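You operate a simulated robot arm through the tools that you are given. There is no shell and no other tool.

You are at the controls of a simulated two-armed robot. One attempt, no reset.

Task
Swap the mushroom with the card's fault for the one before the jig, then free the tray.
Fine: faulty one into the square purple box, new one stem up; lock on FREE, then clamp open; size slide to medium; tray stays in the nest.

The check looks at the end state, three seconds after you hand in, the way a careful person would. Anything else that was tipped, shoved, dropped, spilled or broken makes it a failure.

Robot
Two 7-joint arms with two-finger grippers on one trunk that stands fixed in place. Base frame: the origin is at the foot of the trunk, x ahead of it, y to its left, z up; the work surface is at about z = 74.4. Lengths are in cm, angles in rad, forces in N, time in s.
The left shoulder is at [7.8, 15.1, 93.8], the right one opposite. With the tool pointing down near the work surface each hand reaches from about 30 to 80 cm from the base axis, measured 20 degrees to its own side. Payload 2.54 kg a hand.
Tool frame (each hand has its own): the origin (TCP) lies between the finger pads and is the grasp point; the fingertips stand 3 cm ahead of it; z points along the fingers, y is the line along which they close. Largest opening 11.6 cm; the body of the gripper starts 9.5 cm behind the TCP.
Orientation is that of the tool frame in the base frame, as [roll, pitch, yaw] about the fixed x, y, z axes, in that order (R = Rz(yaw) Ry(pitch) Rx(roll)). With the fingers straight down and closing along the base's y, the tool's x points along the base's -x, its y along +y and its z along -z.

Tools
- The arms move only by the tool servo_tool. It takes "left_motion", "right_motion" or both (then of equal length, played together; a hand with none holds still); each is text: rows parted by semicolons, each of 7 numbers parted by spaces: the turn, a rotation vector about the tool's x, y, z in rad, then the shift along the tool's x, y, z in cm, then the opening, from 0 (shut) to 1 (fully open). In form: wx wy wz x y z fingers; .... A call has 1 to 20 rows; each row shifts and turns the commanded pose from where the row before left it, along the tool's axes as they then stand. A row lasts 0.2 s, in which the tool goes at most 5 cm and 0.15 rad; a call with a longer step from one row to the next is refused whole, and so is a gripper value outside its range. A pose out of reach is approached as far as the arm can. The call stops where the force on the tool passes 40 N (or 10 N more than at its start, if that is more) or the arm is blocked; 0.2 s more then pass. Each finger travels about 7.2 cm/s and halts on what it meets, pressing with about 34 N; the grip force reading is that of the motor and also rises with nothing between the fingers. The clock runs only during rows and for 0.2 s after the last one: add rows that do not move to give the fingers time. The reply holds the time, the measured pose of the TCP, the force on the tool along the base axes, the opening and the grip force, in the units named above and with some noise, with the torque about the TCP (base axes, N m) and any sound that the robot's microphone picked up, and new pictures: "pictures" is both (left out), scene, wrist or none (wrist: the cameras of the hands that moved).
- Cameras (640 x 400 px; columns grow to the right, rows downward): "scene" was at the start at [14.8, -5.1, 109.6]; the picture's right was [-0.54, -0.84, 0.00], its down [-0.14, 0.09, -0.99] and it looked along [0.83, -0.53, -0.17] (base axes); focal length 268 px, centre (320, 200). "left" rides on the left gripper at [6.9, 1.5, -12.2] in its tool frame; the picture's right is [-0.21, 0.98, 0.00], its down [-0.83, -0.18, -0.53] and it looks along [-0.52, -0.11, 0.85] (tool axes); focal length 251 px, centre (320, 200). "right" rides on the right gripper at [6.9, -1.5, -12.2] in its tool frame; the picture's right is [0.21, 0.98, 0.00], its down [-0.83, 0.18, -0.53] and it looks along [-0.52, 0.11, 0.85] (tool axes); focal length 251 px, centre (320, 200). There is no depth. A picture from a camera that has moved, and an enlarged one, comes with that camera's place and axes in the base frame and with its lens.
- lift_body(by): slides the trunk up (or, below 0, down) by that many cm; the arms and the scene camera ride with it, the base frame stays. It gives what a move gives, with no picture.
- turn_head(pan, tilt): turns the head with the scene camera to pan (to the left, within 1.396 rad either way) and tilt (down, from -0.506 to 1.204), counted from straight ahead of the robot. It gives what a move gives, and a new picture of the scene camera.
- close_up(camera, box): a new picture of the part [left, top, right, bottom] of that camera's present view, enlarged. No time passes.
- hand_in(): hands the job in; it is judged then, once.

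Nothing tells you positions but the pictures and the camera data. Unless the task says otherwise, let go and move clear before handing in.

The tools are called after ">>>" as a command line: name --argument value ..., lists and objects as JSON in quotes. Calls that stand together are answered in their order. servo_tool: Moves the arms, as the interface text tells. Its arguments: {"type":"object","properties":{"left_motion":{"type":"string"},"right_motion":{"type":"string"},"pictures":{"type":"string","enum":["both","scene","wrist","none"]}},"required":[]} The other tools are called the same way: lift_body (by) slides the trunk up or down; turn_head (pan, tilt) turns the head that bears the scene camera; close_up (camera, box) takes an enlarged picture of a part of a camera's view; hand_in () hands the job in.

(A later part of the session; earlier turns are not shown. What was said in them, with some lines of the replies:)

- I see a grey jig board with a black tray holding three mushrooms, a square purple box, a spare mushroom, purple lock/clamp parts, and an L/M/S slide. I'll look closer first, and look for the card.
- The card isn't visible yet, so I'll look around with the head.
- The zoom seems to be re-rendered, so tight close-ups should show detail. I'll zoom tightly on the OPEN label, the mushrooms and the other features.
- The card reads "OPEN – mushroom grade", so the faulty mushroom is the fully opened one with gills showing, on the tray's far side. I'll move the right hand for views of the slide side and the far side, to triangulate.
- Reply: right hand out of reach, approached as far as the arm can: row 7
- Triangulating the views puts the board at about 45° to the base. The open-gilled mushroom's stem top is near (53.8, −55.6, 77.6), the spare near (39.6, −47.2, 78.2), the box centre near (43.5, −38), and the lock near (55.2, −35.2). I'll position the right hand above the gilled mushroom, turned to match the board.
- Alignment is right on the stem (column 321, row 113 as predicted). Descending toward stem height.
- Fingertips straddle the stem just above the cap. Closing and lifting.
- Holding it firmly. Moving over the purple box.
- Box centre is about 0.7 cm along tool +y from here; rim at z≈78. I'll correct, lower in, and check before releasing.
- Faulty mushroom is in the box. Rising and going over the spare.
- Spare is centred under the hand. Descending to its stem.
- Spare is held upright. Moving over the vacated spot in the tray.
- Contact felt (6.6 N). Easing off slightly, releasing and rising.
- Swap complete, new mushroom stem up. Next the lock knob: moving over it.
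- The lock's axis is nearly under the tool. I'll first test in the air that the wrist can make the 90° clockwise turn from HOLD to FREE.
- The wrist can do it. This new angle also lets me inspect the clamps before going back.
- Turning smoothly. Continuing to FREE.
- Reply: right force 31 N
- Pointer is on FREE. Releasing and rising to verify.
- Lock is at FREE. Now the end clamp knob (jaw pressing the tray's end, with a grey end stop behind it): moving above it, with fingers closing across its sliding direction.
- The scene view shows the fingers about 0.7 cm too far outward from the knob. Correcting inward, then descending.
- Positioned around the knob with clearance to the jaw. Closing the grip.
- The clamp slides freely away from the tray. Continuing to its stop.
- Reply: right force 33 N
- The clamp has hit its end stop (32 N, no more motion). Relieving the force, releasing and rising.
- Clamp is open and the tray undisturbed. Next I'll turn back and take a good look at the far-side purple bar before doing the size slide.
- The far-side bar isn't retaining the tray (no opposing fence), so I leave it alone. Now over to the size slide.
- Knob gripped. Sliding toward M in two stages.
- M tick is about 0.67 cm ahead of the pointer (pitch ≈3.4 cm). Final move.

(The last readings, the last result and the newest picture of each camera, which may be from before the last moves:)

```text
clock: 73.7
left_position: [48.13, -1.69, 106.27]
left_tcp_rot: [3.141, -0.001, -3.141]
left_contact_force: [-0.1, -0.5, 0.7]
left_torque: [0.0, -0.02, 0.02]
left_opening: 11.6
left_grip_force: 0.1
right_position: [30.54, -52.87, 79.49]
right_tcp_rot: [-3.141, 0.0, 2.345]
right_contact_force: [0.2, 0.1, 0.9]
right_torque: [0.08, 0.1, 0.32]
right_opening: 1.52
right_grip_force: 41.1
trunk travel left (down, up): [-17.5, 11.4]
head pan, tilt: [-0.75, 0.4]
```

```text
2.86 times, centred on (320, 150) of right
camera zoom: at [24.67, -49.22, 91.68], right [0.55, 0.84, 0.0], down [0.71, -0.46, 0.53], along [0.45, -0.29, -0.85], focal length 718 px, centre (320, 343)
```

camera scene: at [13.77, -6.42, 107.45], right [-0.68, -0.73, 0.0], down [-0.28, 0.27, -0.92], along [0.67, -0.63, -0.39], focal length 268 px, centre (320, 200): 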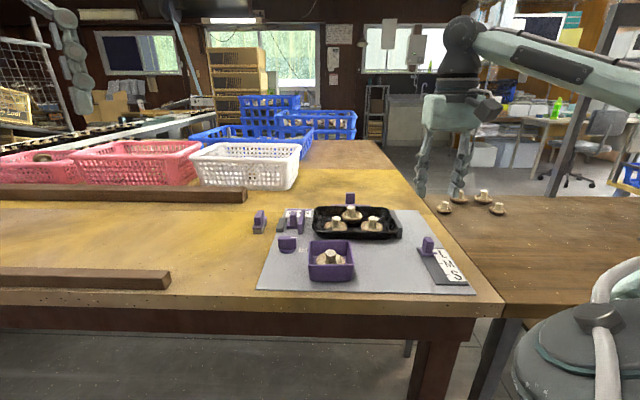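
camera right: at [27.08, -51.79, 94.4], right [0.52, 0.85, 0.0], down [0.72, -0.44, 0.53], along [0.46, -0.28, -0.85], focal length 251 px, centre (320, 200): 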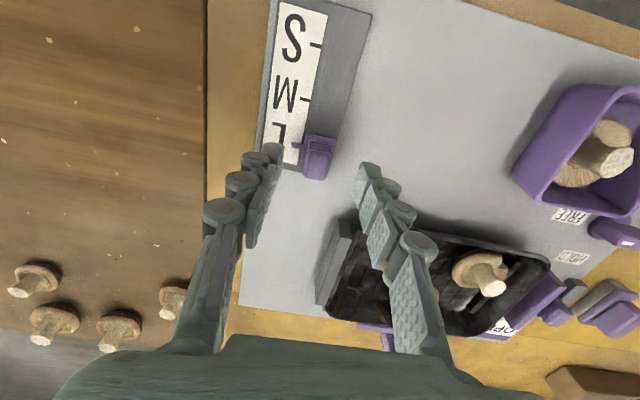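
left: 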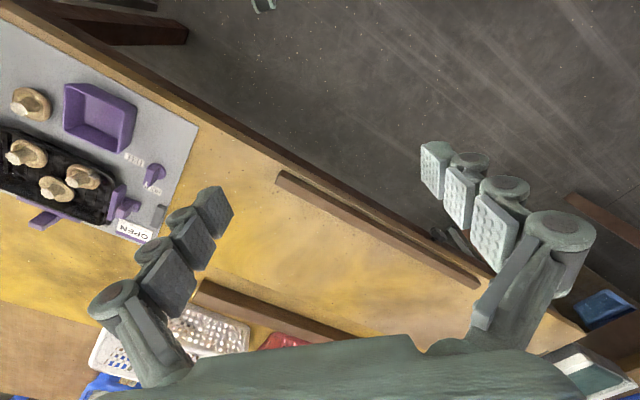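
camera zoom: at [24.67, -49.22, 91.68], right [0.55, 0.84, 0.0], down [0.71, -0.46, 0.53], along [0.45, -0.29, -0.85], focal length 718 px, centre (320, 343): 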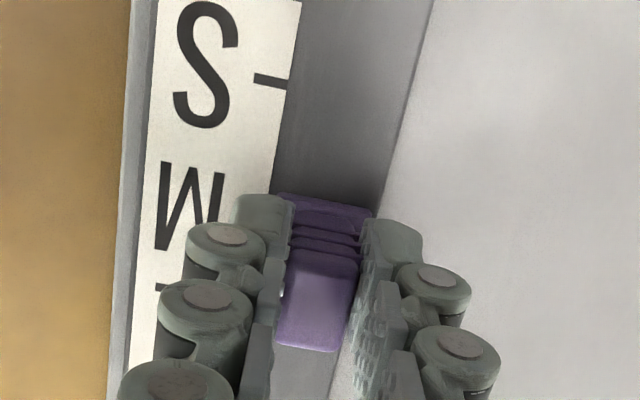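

>>> close_up --camera "scene" --box '[432, 253, 456, 275]'

>>> servo_tool --right_motion "0 0 0 0 0 0 0.2; 0 0 0 0 0 0 0.4; 0 0 0 0 0 0 0.42; 0 0 0 0 0 -2 0.42; 0 0 0 0 0 -4 0.42; 0 0 0 0 0 -4 0.42; 0 0 0 0 0 0 0.42" --pictures "both"

>>> close_up --camera "right" --box '[270, 70, 370, 150]'

>>> close_up --camera "scene" --box '[420, 230, 480, 285]'

```text
16.00 times, centred on (444, 264) of scene
camera zoom: at [13.75, -6.38, 107.47], right [-0.68, -0.73, 0.0], down [-0.28, 0.27, -0.92], along [0.67, -0.63, -0.39], focal length 4283 px, centre (-1664, -824)
```

zoom: 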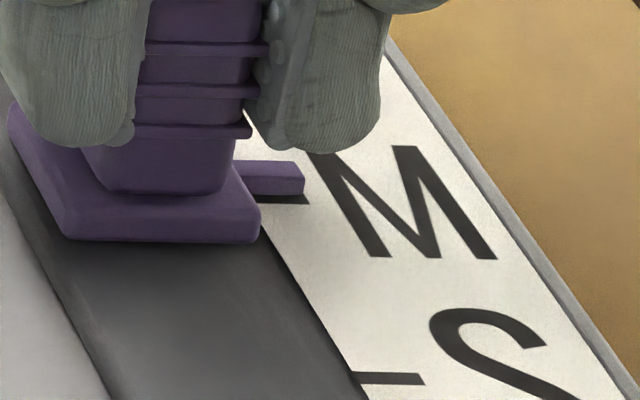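

```text
clock: 75.3
left_position: [48.2, -1.65, 106.4]
left_tcp_rot: [3.141, 0.0, -3.141]
left_contact_force: [-0.2, 0.3, -0.6]
left_torque: [-0.02, -0.01, -0.01]
left_opening: 11.57
left_grip_force: 0.0
right_position: [30.55, -52.89, 89.65]
right_tcp_rot: [-3.141, -0.001, 2.347]
right_contact_force: [-0.4, 0.7, -0.7]
right_torque: [0.01, -0.01, -0.05]
right_opening: 4.85
right_grip_force: 0.1
trunk travel left (down, up): [-17.5, 11.4]
head pan, tilt: [-0.75, 0.4]
camera scene: at [13.75, -6.39, 107.47], right [-0.68, -0.73, 0.0], down [-0.28, 0.27, -0.92], along [0.67, -0.63, -0.39], focal length 268 px, centre (320, 200)
camera right: at [24.65, -49.21, 101.8], right [0.55, 0.84, 0.0], down [0.71, -0.46, 0.53], along [0.45, -0.29, -0.85], focal length 251 px, centre (320, 200)
```

scene: 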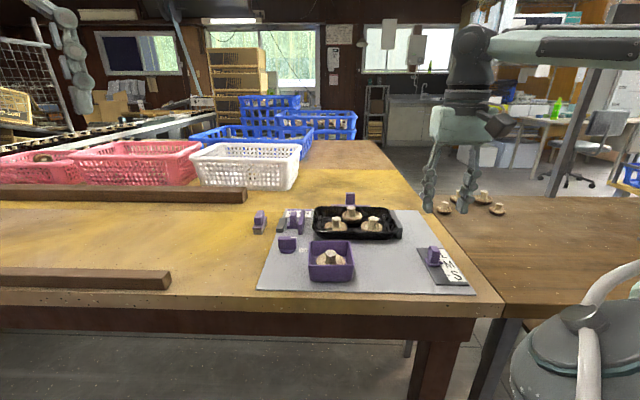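
right: 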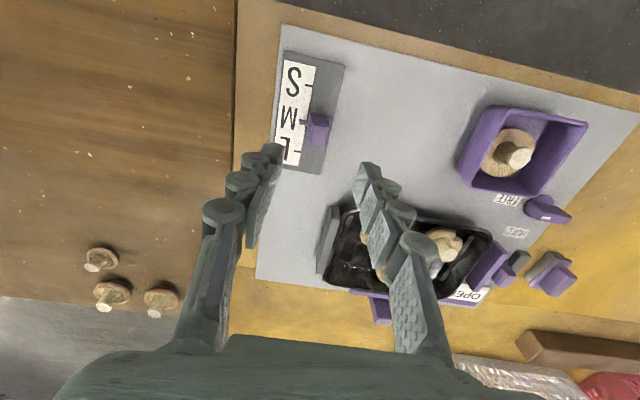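

```text
5.00 times, centred on (320, 110) of right
camera zoom: at [24.65, -49.21, 101.8], right [0.55, 0.84, 0.0], down [0.71, -0.46, 0.53], along [0.45, -0.29, -0.85], focal length 1257 px, centre (320, 650)
```

zoom: 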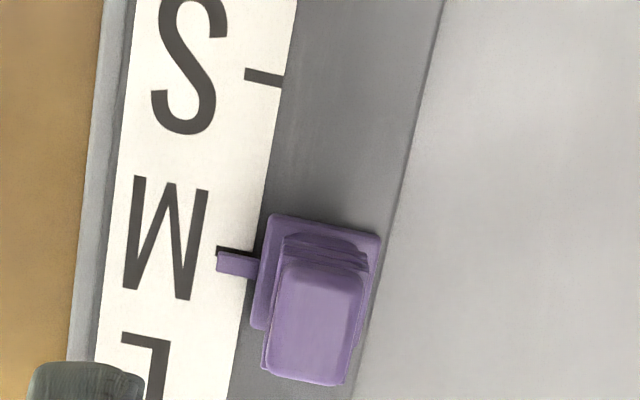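

```text
7.27 times, centred on (450, 258) of scene
camera zoom: at [13.75, -6.39, 107.47], right [-0.68, -0.73, 0.0], down [-0.28, 0.27, -0.92], along [0.67, -0.63, -0.39], focal length 1947 px, centre (-626, -218)
```

zoom: 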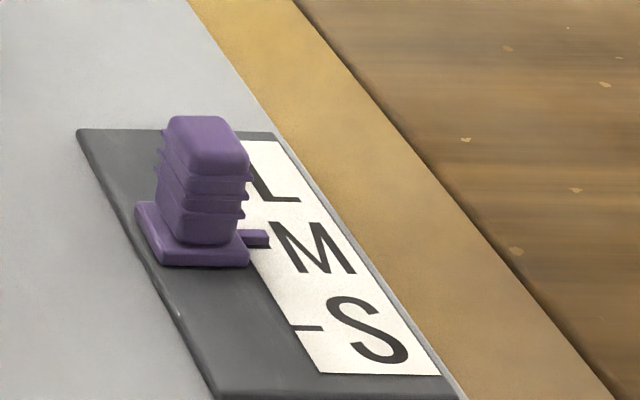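

Pointer looks on the M mark. I'll move the wrist camera right above it to check without parallax.

>>> servo_tool --right_motion "0 0 0 -3.4 -0.3 0 0.42; 0 0 0 -3.4 -0.3 0 0.42; 0 0 0 0 0 0 0.42" --pictures "wrist"

>>> close_up --camera "right" --box '[270, 0, 370, 90]'

```text
clock: 76.1
left_position: [48.12, -1.66, 106.34]
left_tcp_rot: [3.142, 0.001, -3.141]
left_contact_force: [-0.5, 0.0, -0.2]
left_torque: [-0.01, 0.03, 0.02]
left_opening: 11.58
left_grip_force: 0.2
right_position: [34.85, -58.3, 89.44]
right_tcp_rot: [-3.141, 0.001, 2.349]
right_contact_force: [0.2, 0.8, -0.1]
right_torque: [-0.02, 0.05, 0.05]
right_opening: 4.89
right_grip_force: 0.1
trunk travel left (down, up): [-17.5, 11.4]
head pan, tilt: [-0.75, 0.4]
camera right: at [29.02, -54.54, 101.69], right [0.55, 0.84, 0.0], down [0.71, -0.46, 0.53], along [0.45, -0.29, -0.85], focal length 251 px, centre (320, 200)
```

right: 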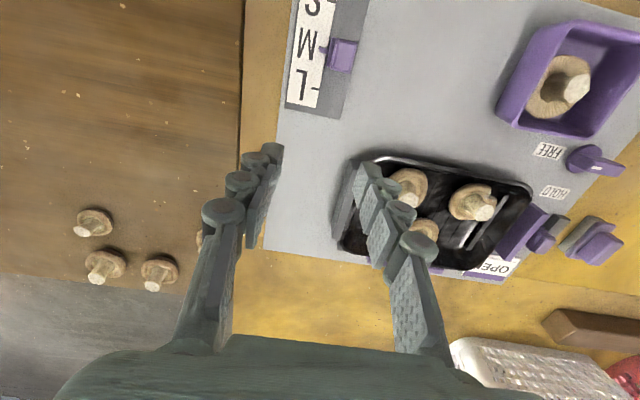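

```text
4.44 times, centred on (320, 45) of right
camera zoom: at [29.02, -54.54, 101.69], right [0.55, 0.84, 0.0], down [0.71, -0.46, 0.53], along [0.45, -0.29, -0.85], focal length 1118 px, centre (320, 889)
```

zoom: 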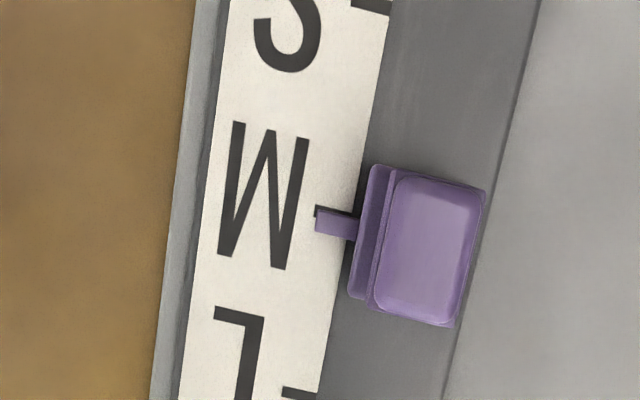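

The pointer covers most of the M tick but is about 0.17 cm short. I'll regrip and nudge it to be exact.

>>> servo_tool --right_motion "0 0 0 3.4 0.3 0 0.42; 0 0 0 3.4 0.3 0 0.42; 0 0 0 0 0 4 0.42; 0 0 0 0 0 4 0.42; 0 0 0 0 0 2 0.42; 0 0 0 0 0 0 0.42; 0 0 0 0 0 0 0.25; 0 0 0 0 0 0 0.12; 0 0 0 0 0 0 0; 0 0 0 0 0 0 0" --pictures "none"

>>> close_up --camera "scene" --box '[432, 253, 456, 275]'

>>> servo_tool --right_motion "0 0 0 0.1 0 0 0; 0 0 0 0.08 0 0 0; 0 0 0 0 0 0 0; 0 0 0 0 0 0 0" --pictures "none"

>>> close_up --camera "scene" --box '[432, 253, 456, 275]'

```text
clock: 78.3
left_position: [48.1, -1.62, 106.31]
left_tcp_rot: [-3.141, 0.0, -3.141]
left_contact_force: [-0.5, 0.1, 0.1]
left_torque: [0.02, -0.01, -0.01]
left_opening: 11.61
left_grip_force: 0.1
right_position: [30.67, -53.03, 79.62]
right_tcp_rot: [3.141, -0.002, 2.346]
right_contact_force: [-0.9, -0.2, -2.5]
right_torque: [-0.17, -0.13, 0.36]
right_opening: 1.54
right_grip_force: 42.0
trunk travel left (down, up): [-17.5, 11.4]
head pan, tilt: [-0.75, 0.4]
```

```text
16.00 times, centred on (444, 264) of scene
camera zoom: at [13.76, -6.41, 107.47], right [-0.68, -0.73, 0.0], down [-0.28, 0.27, -0.92], along [0.67, -0.63, -0.39], focal length 4283 px, centre (-1664, -824)
```

zoom: 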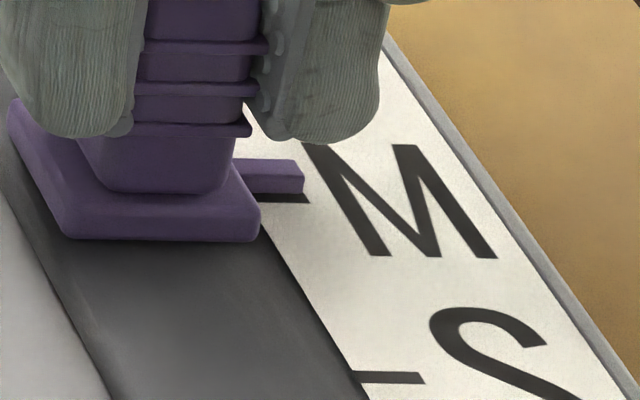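

```text
clock: 79.3
left_position: [48.09, -1.62, 106.26]
left_tcp_rot: [3.141, 0.001, -3.141]
left_contact_force: [-0.5, 0.0, -0.2]
left_torque: [0.02, 0.01, -0.01]
left_opening: 11.61
left_grip_force: 0.1
right_position: [30.25, -52.93, 79.59]
right_tcp_rot: [3.141, -0.001, 2.348]
right_contact_force: [-2.8, -3.0, 3.0]
right_torque: [0.21, 0.34, 0.34]
right_opening: 1.52
right_grip_force: 42.1
trunk travel left (down, up): [-17.5, 11.4]
head pan, tilt: [-0.75, 0.4]
```

```text
16.00 times, centred on (444, 264) of scene
camera zoom: at [13.73, -6.39, 107.48], right [-0.68, -0.73, 0.0], down [-0.28, 0.27, -0.92], along [0.67, -0.63, -0.39], focal length 4283 px, centre (-1664, -824)
```

zoom: 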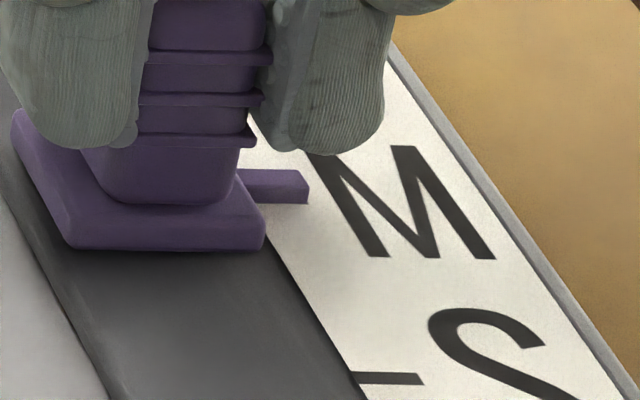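

>>> servo_tool --right_motion "0 0 0 0 0 0 0.2; 0 0 0 0 0 0 0.4; 0 0 0 0 0 0 0.42; 0 0 0 0 0 -2 0.42; 0 0 0 0 0 -4 0.42; 0 0 0 0 0 -4 0.42; 0 0 0 -3.4 -0.3 0 0.42; 0 0 0 -3.4 -0.3 0 0.42; 0 0 0 0 0 0 0.42" --pictures "wrist"

>>> close_up --camera "right" --box '[270, 0, 370, 90]'

```text
clock: 81.3
left_position: [48.22, -1.6, 106.35]
left_tcp_rot: [3.14, 0.001, 3.14]
left_contact_force: [-0.4, -0.3, 0.3]
left_torque: [0.01, -0.04, 0.01]
left_opening: 11.61
left_grip_force: 0.1
right_position: [34.89, -58.34, 89.58]
right_tcp_rot: [-3.141, 0.001, 2.349]
right_contact_force: [0.0, -1.2, -0.2]
right_torque: [0.03, -0.01, 0.02]
right_opening: 4.86
right_grip_force: 0.1
trunk travel left (down, up): [-17.5, 11.4]
head pan, tilt: [-0.75, 0.4]
camera right: at [28.96, -54.37, 101.84], right [0.55, 0.84, 0.0], down [0.71, -0.46, 0.53], along [0.45, -0.29, -0.85], focal length 251 px, centre (320, 200)
```

right: 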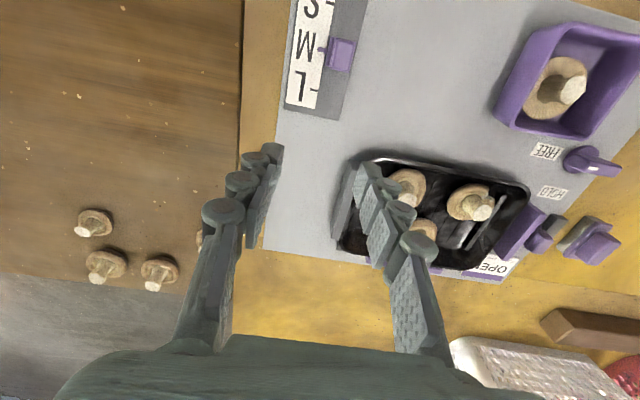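

```text
4.44 times, centred on (320, 45) of right
camera zoom: at [28.96, -54.37, 101.84], right [0.55, 0.84, 0.0], down [0.71, -0.46, 0.53], along [0.45, -0.29, -0.85], focal length 1118 px, centre (320, 889)
```

zoom: 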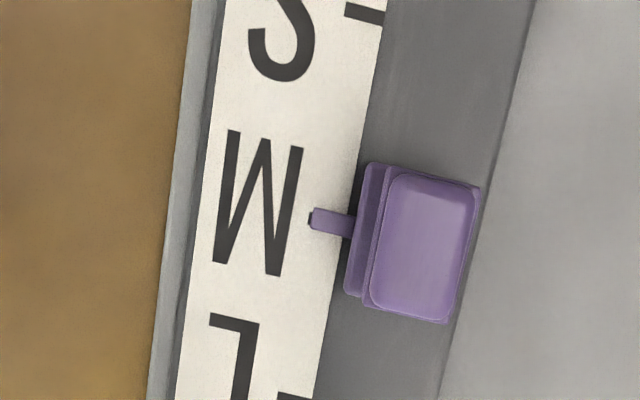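

The pointer now sits squarely on M. Moving the arm clear and doing a final inspection.

>>> servo_tool --right_motion "0 0 0 0 0 -4 0.6; 0 0 0 0 0 -4 0.8; 0 0 0 0 0 -4 1; 0 0 -0.15 2 2 0 1; 0 0 -0.15 2 2 0 1; 0 0 -0.15 2 2 0 1; 0 0 -0.15 0 0 0 1; 0 0 -0.15 0 0 0 1; 0 0 0 0 0 0 1" --pictures "both"

>>> close_up --camera "scene" --box '[250, 180, 480, 300]'

>>> close_up --camera "left" --box '[0, 40, 220, 260]'

```text
clock: 83.3
left_position: [48.03, -1.62, 106.3]
left_tcp_rot: [3.141, -0.001, 3.141]
left_contact_force: [0.1, 0.0, -0.4]
left_torque: [0.03, 0.0, 0.02]
left_opening: 11.59
left_grip_force: 0.1
right_position: [33.57, -49.93, 101.57]
right_tcp_rot: [-3.141, -0.002, 3.098]
right_contact_force: [0.3, 0.0, 0.7]
right_torque: [0.01, 0.0, -0.01]
right_opening: 11.58
right_grip_force: 0.1
trunk travel left (down, up): [-17.5, 11.4]
head pan, tilt: [-0.75, 0.4]
camera scene: at [13.75, -6.39, 107.47], right [-0.68, -0.73, 0.0], down [-0.28, 0.27, -0.92], along [0.67, -0.63, -0.39], focal length 268 px, centre (320, 200)
camera right: at [26.68, -51.11, 113.73], right [-0.17, 0.99, 0.0], down [0.83, 0.15, 0.53], along [0.53, 0.09, -0.85], focal length 251 px, centre (320, 200)
```

scene: 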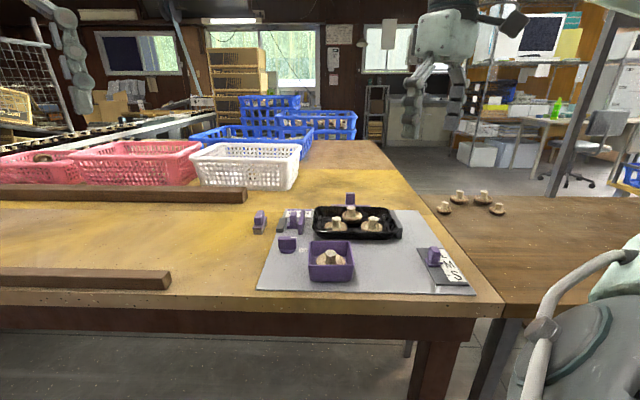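
right: 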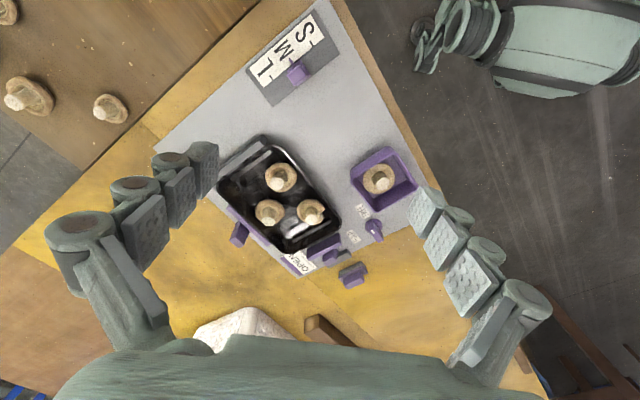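

```text
2.78 times, centred on (365, 240) of scene
camera zoom: at [13.75, -6.39, 107.47], right [-0.68, -0.73, 0.0], down [-0.28, 0.27, -0.92], along [0.67, -0.63, -0.39], focal length 745 px, centre (195, 89)
```

zoom: 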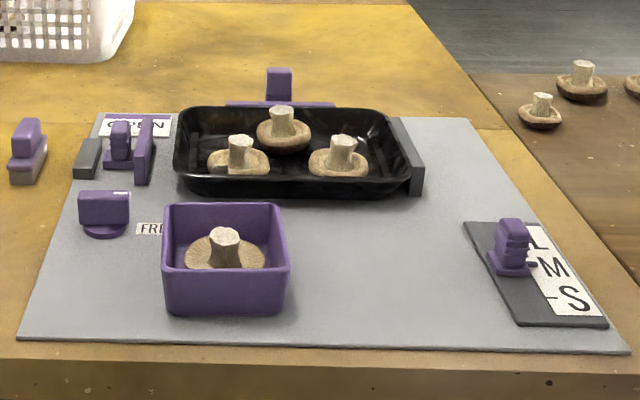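

```text
1.82 times, centred on (110, 150) of left
camera zoom: at [41.17, -0.12, 118.51], right [0.21, 0.98, 0.0], down [0.83, -0.18, 0.53], along [0.52, -0.11, -0.85], focal length 457 px, centre (702, 291)
```

zoom: 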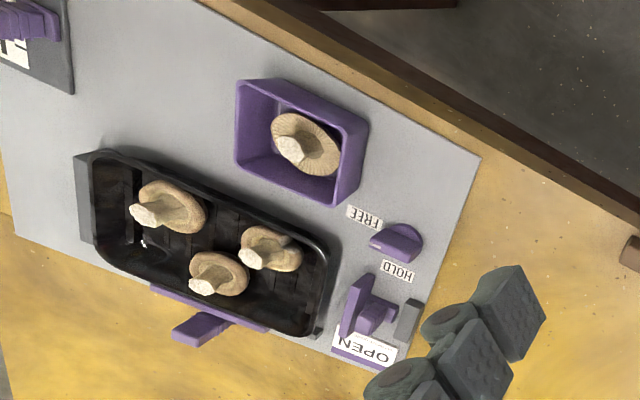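

Everything checks out. The gilled mushroom is in the square purple box, the new one is stem up in the tray, the lock is on FREE and the clamp is fully back. The slide is on M, the tray is still in its nest, and both hands are clear. Handing in.

>>> hand_in

```text
The job is handed in.
```

I've handed the job in. By my last look, every item in the task was done; no verdict has come back yet.

- **Faulty mushroom:** The card reads "OPEN – mushroom grade". I took that to mean the one in the tray with its gills fully showing, and it is now in the square purple box.
- **Replacement:** The mushroom that was in front of the jig is in its place in the tray, stem up.
- **Lock, then clamp:** I turned the lock to FREE first. Then I slid the clamp at the tray's end back until it met its stop.
- **Size slide:** The pointer was slightly short of the M mark at first, so I nudged it until it sat squarely on it.
- **Tray:** It is still in the nest, and I saw nothing else moved or tipped. Both hands were clear when I handed in.

**Possible doubt:** there is also a purple bar with a knob against the tray's far long side. I left it alone because there is nothing on the opposite side for it to clamp against. If it counts as a second clamp, it has not been opened.
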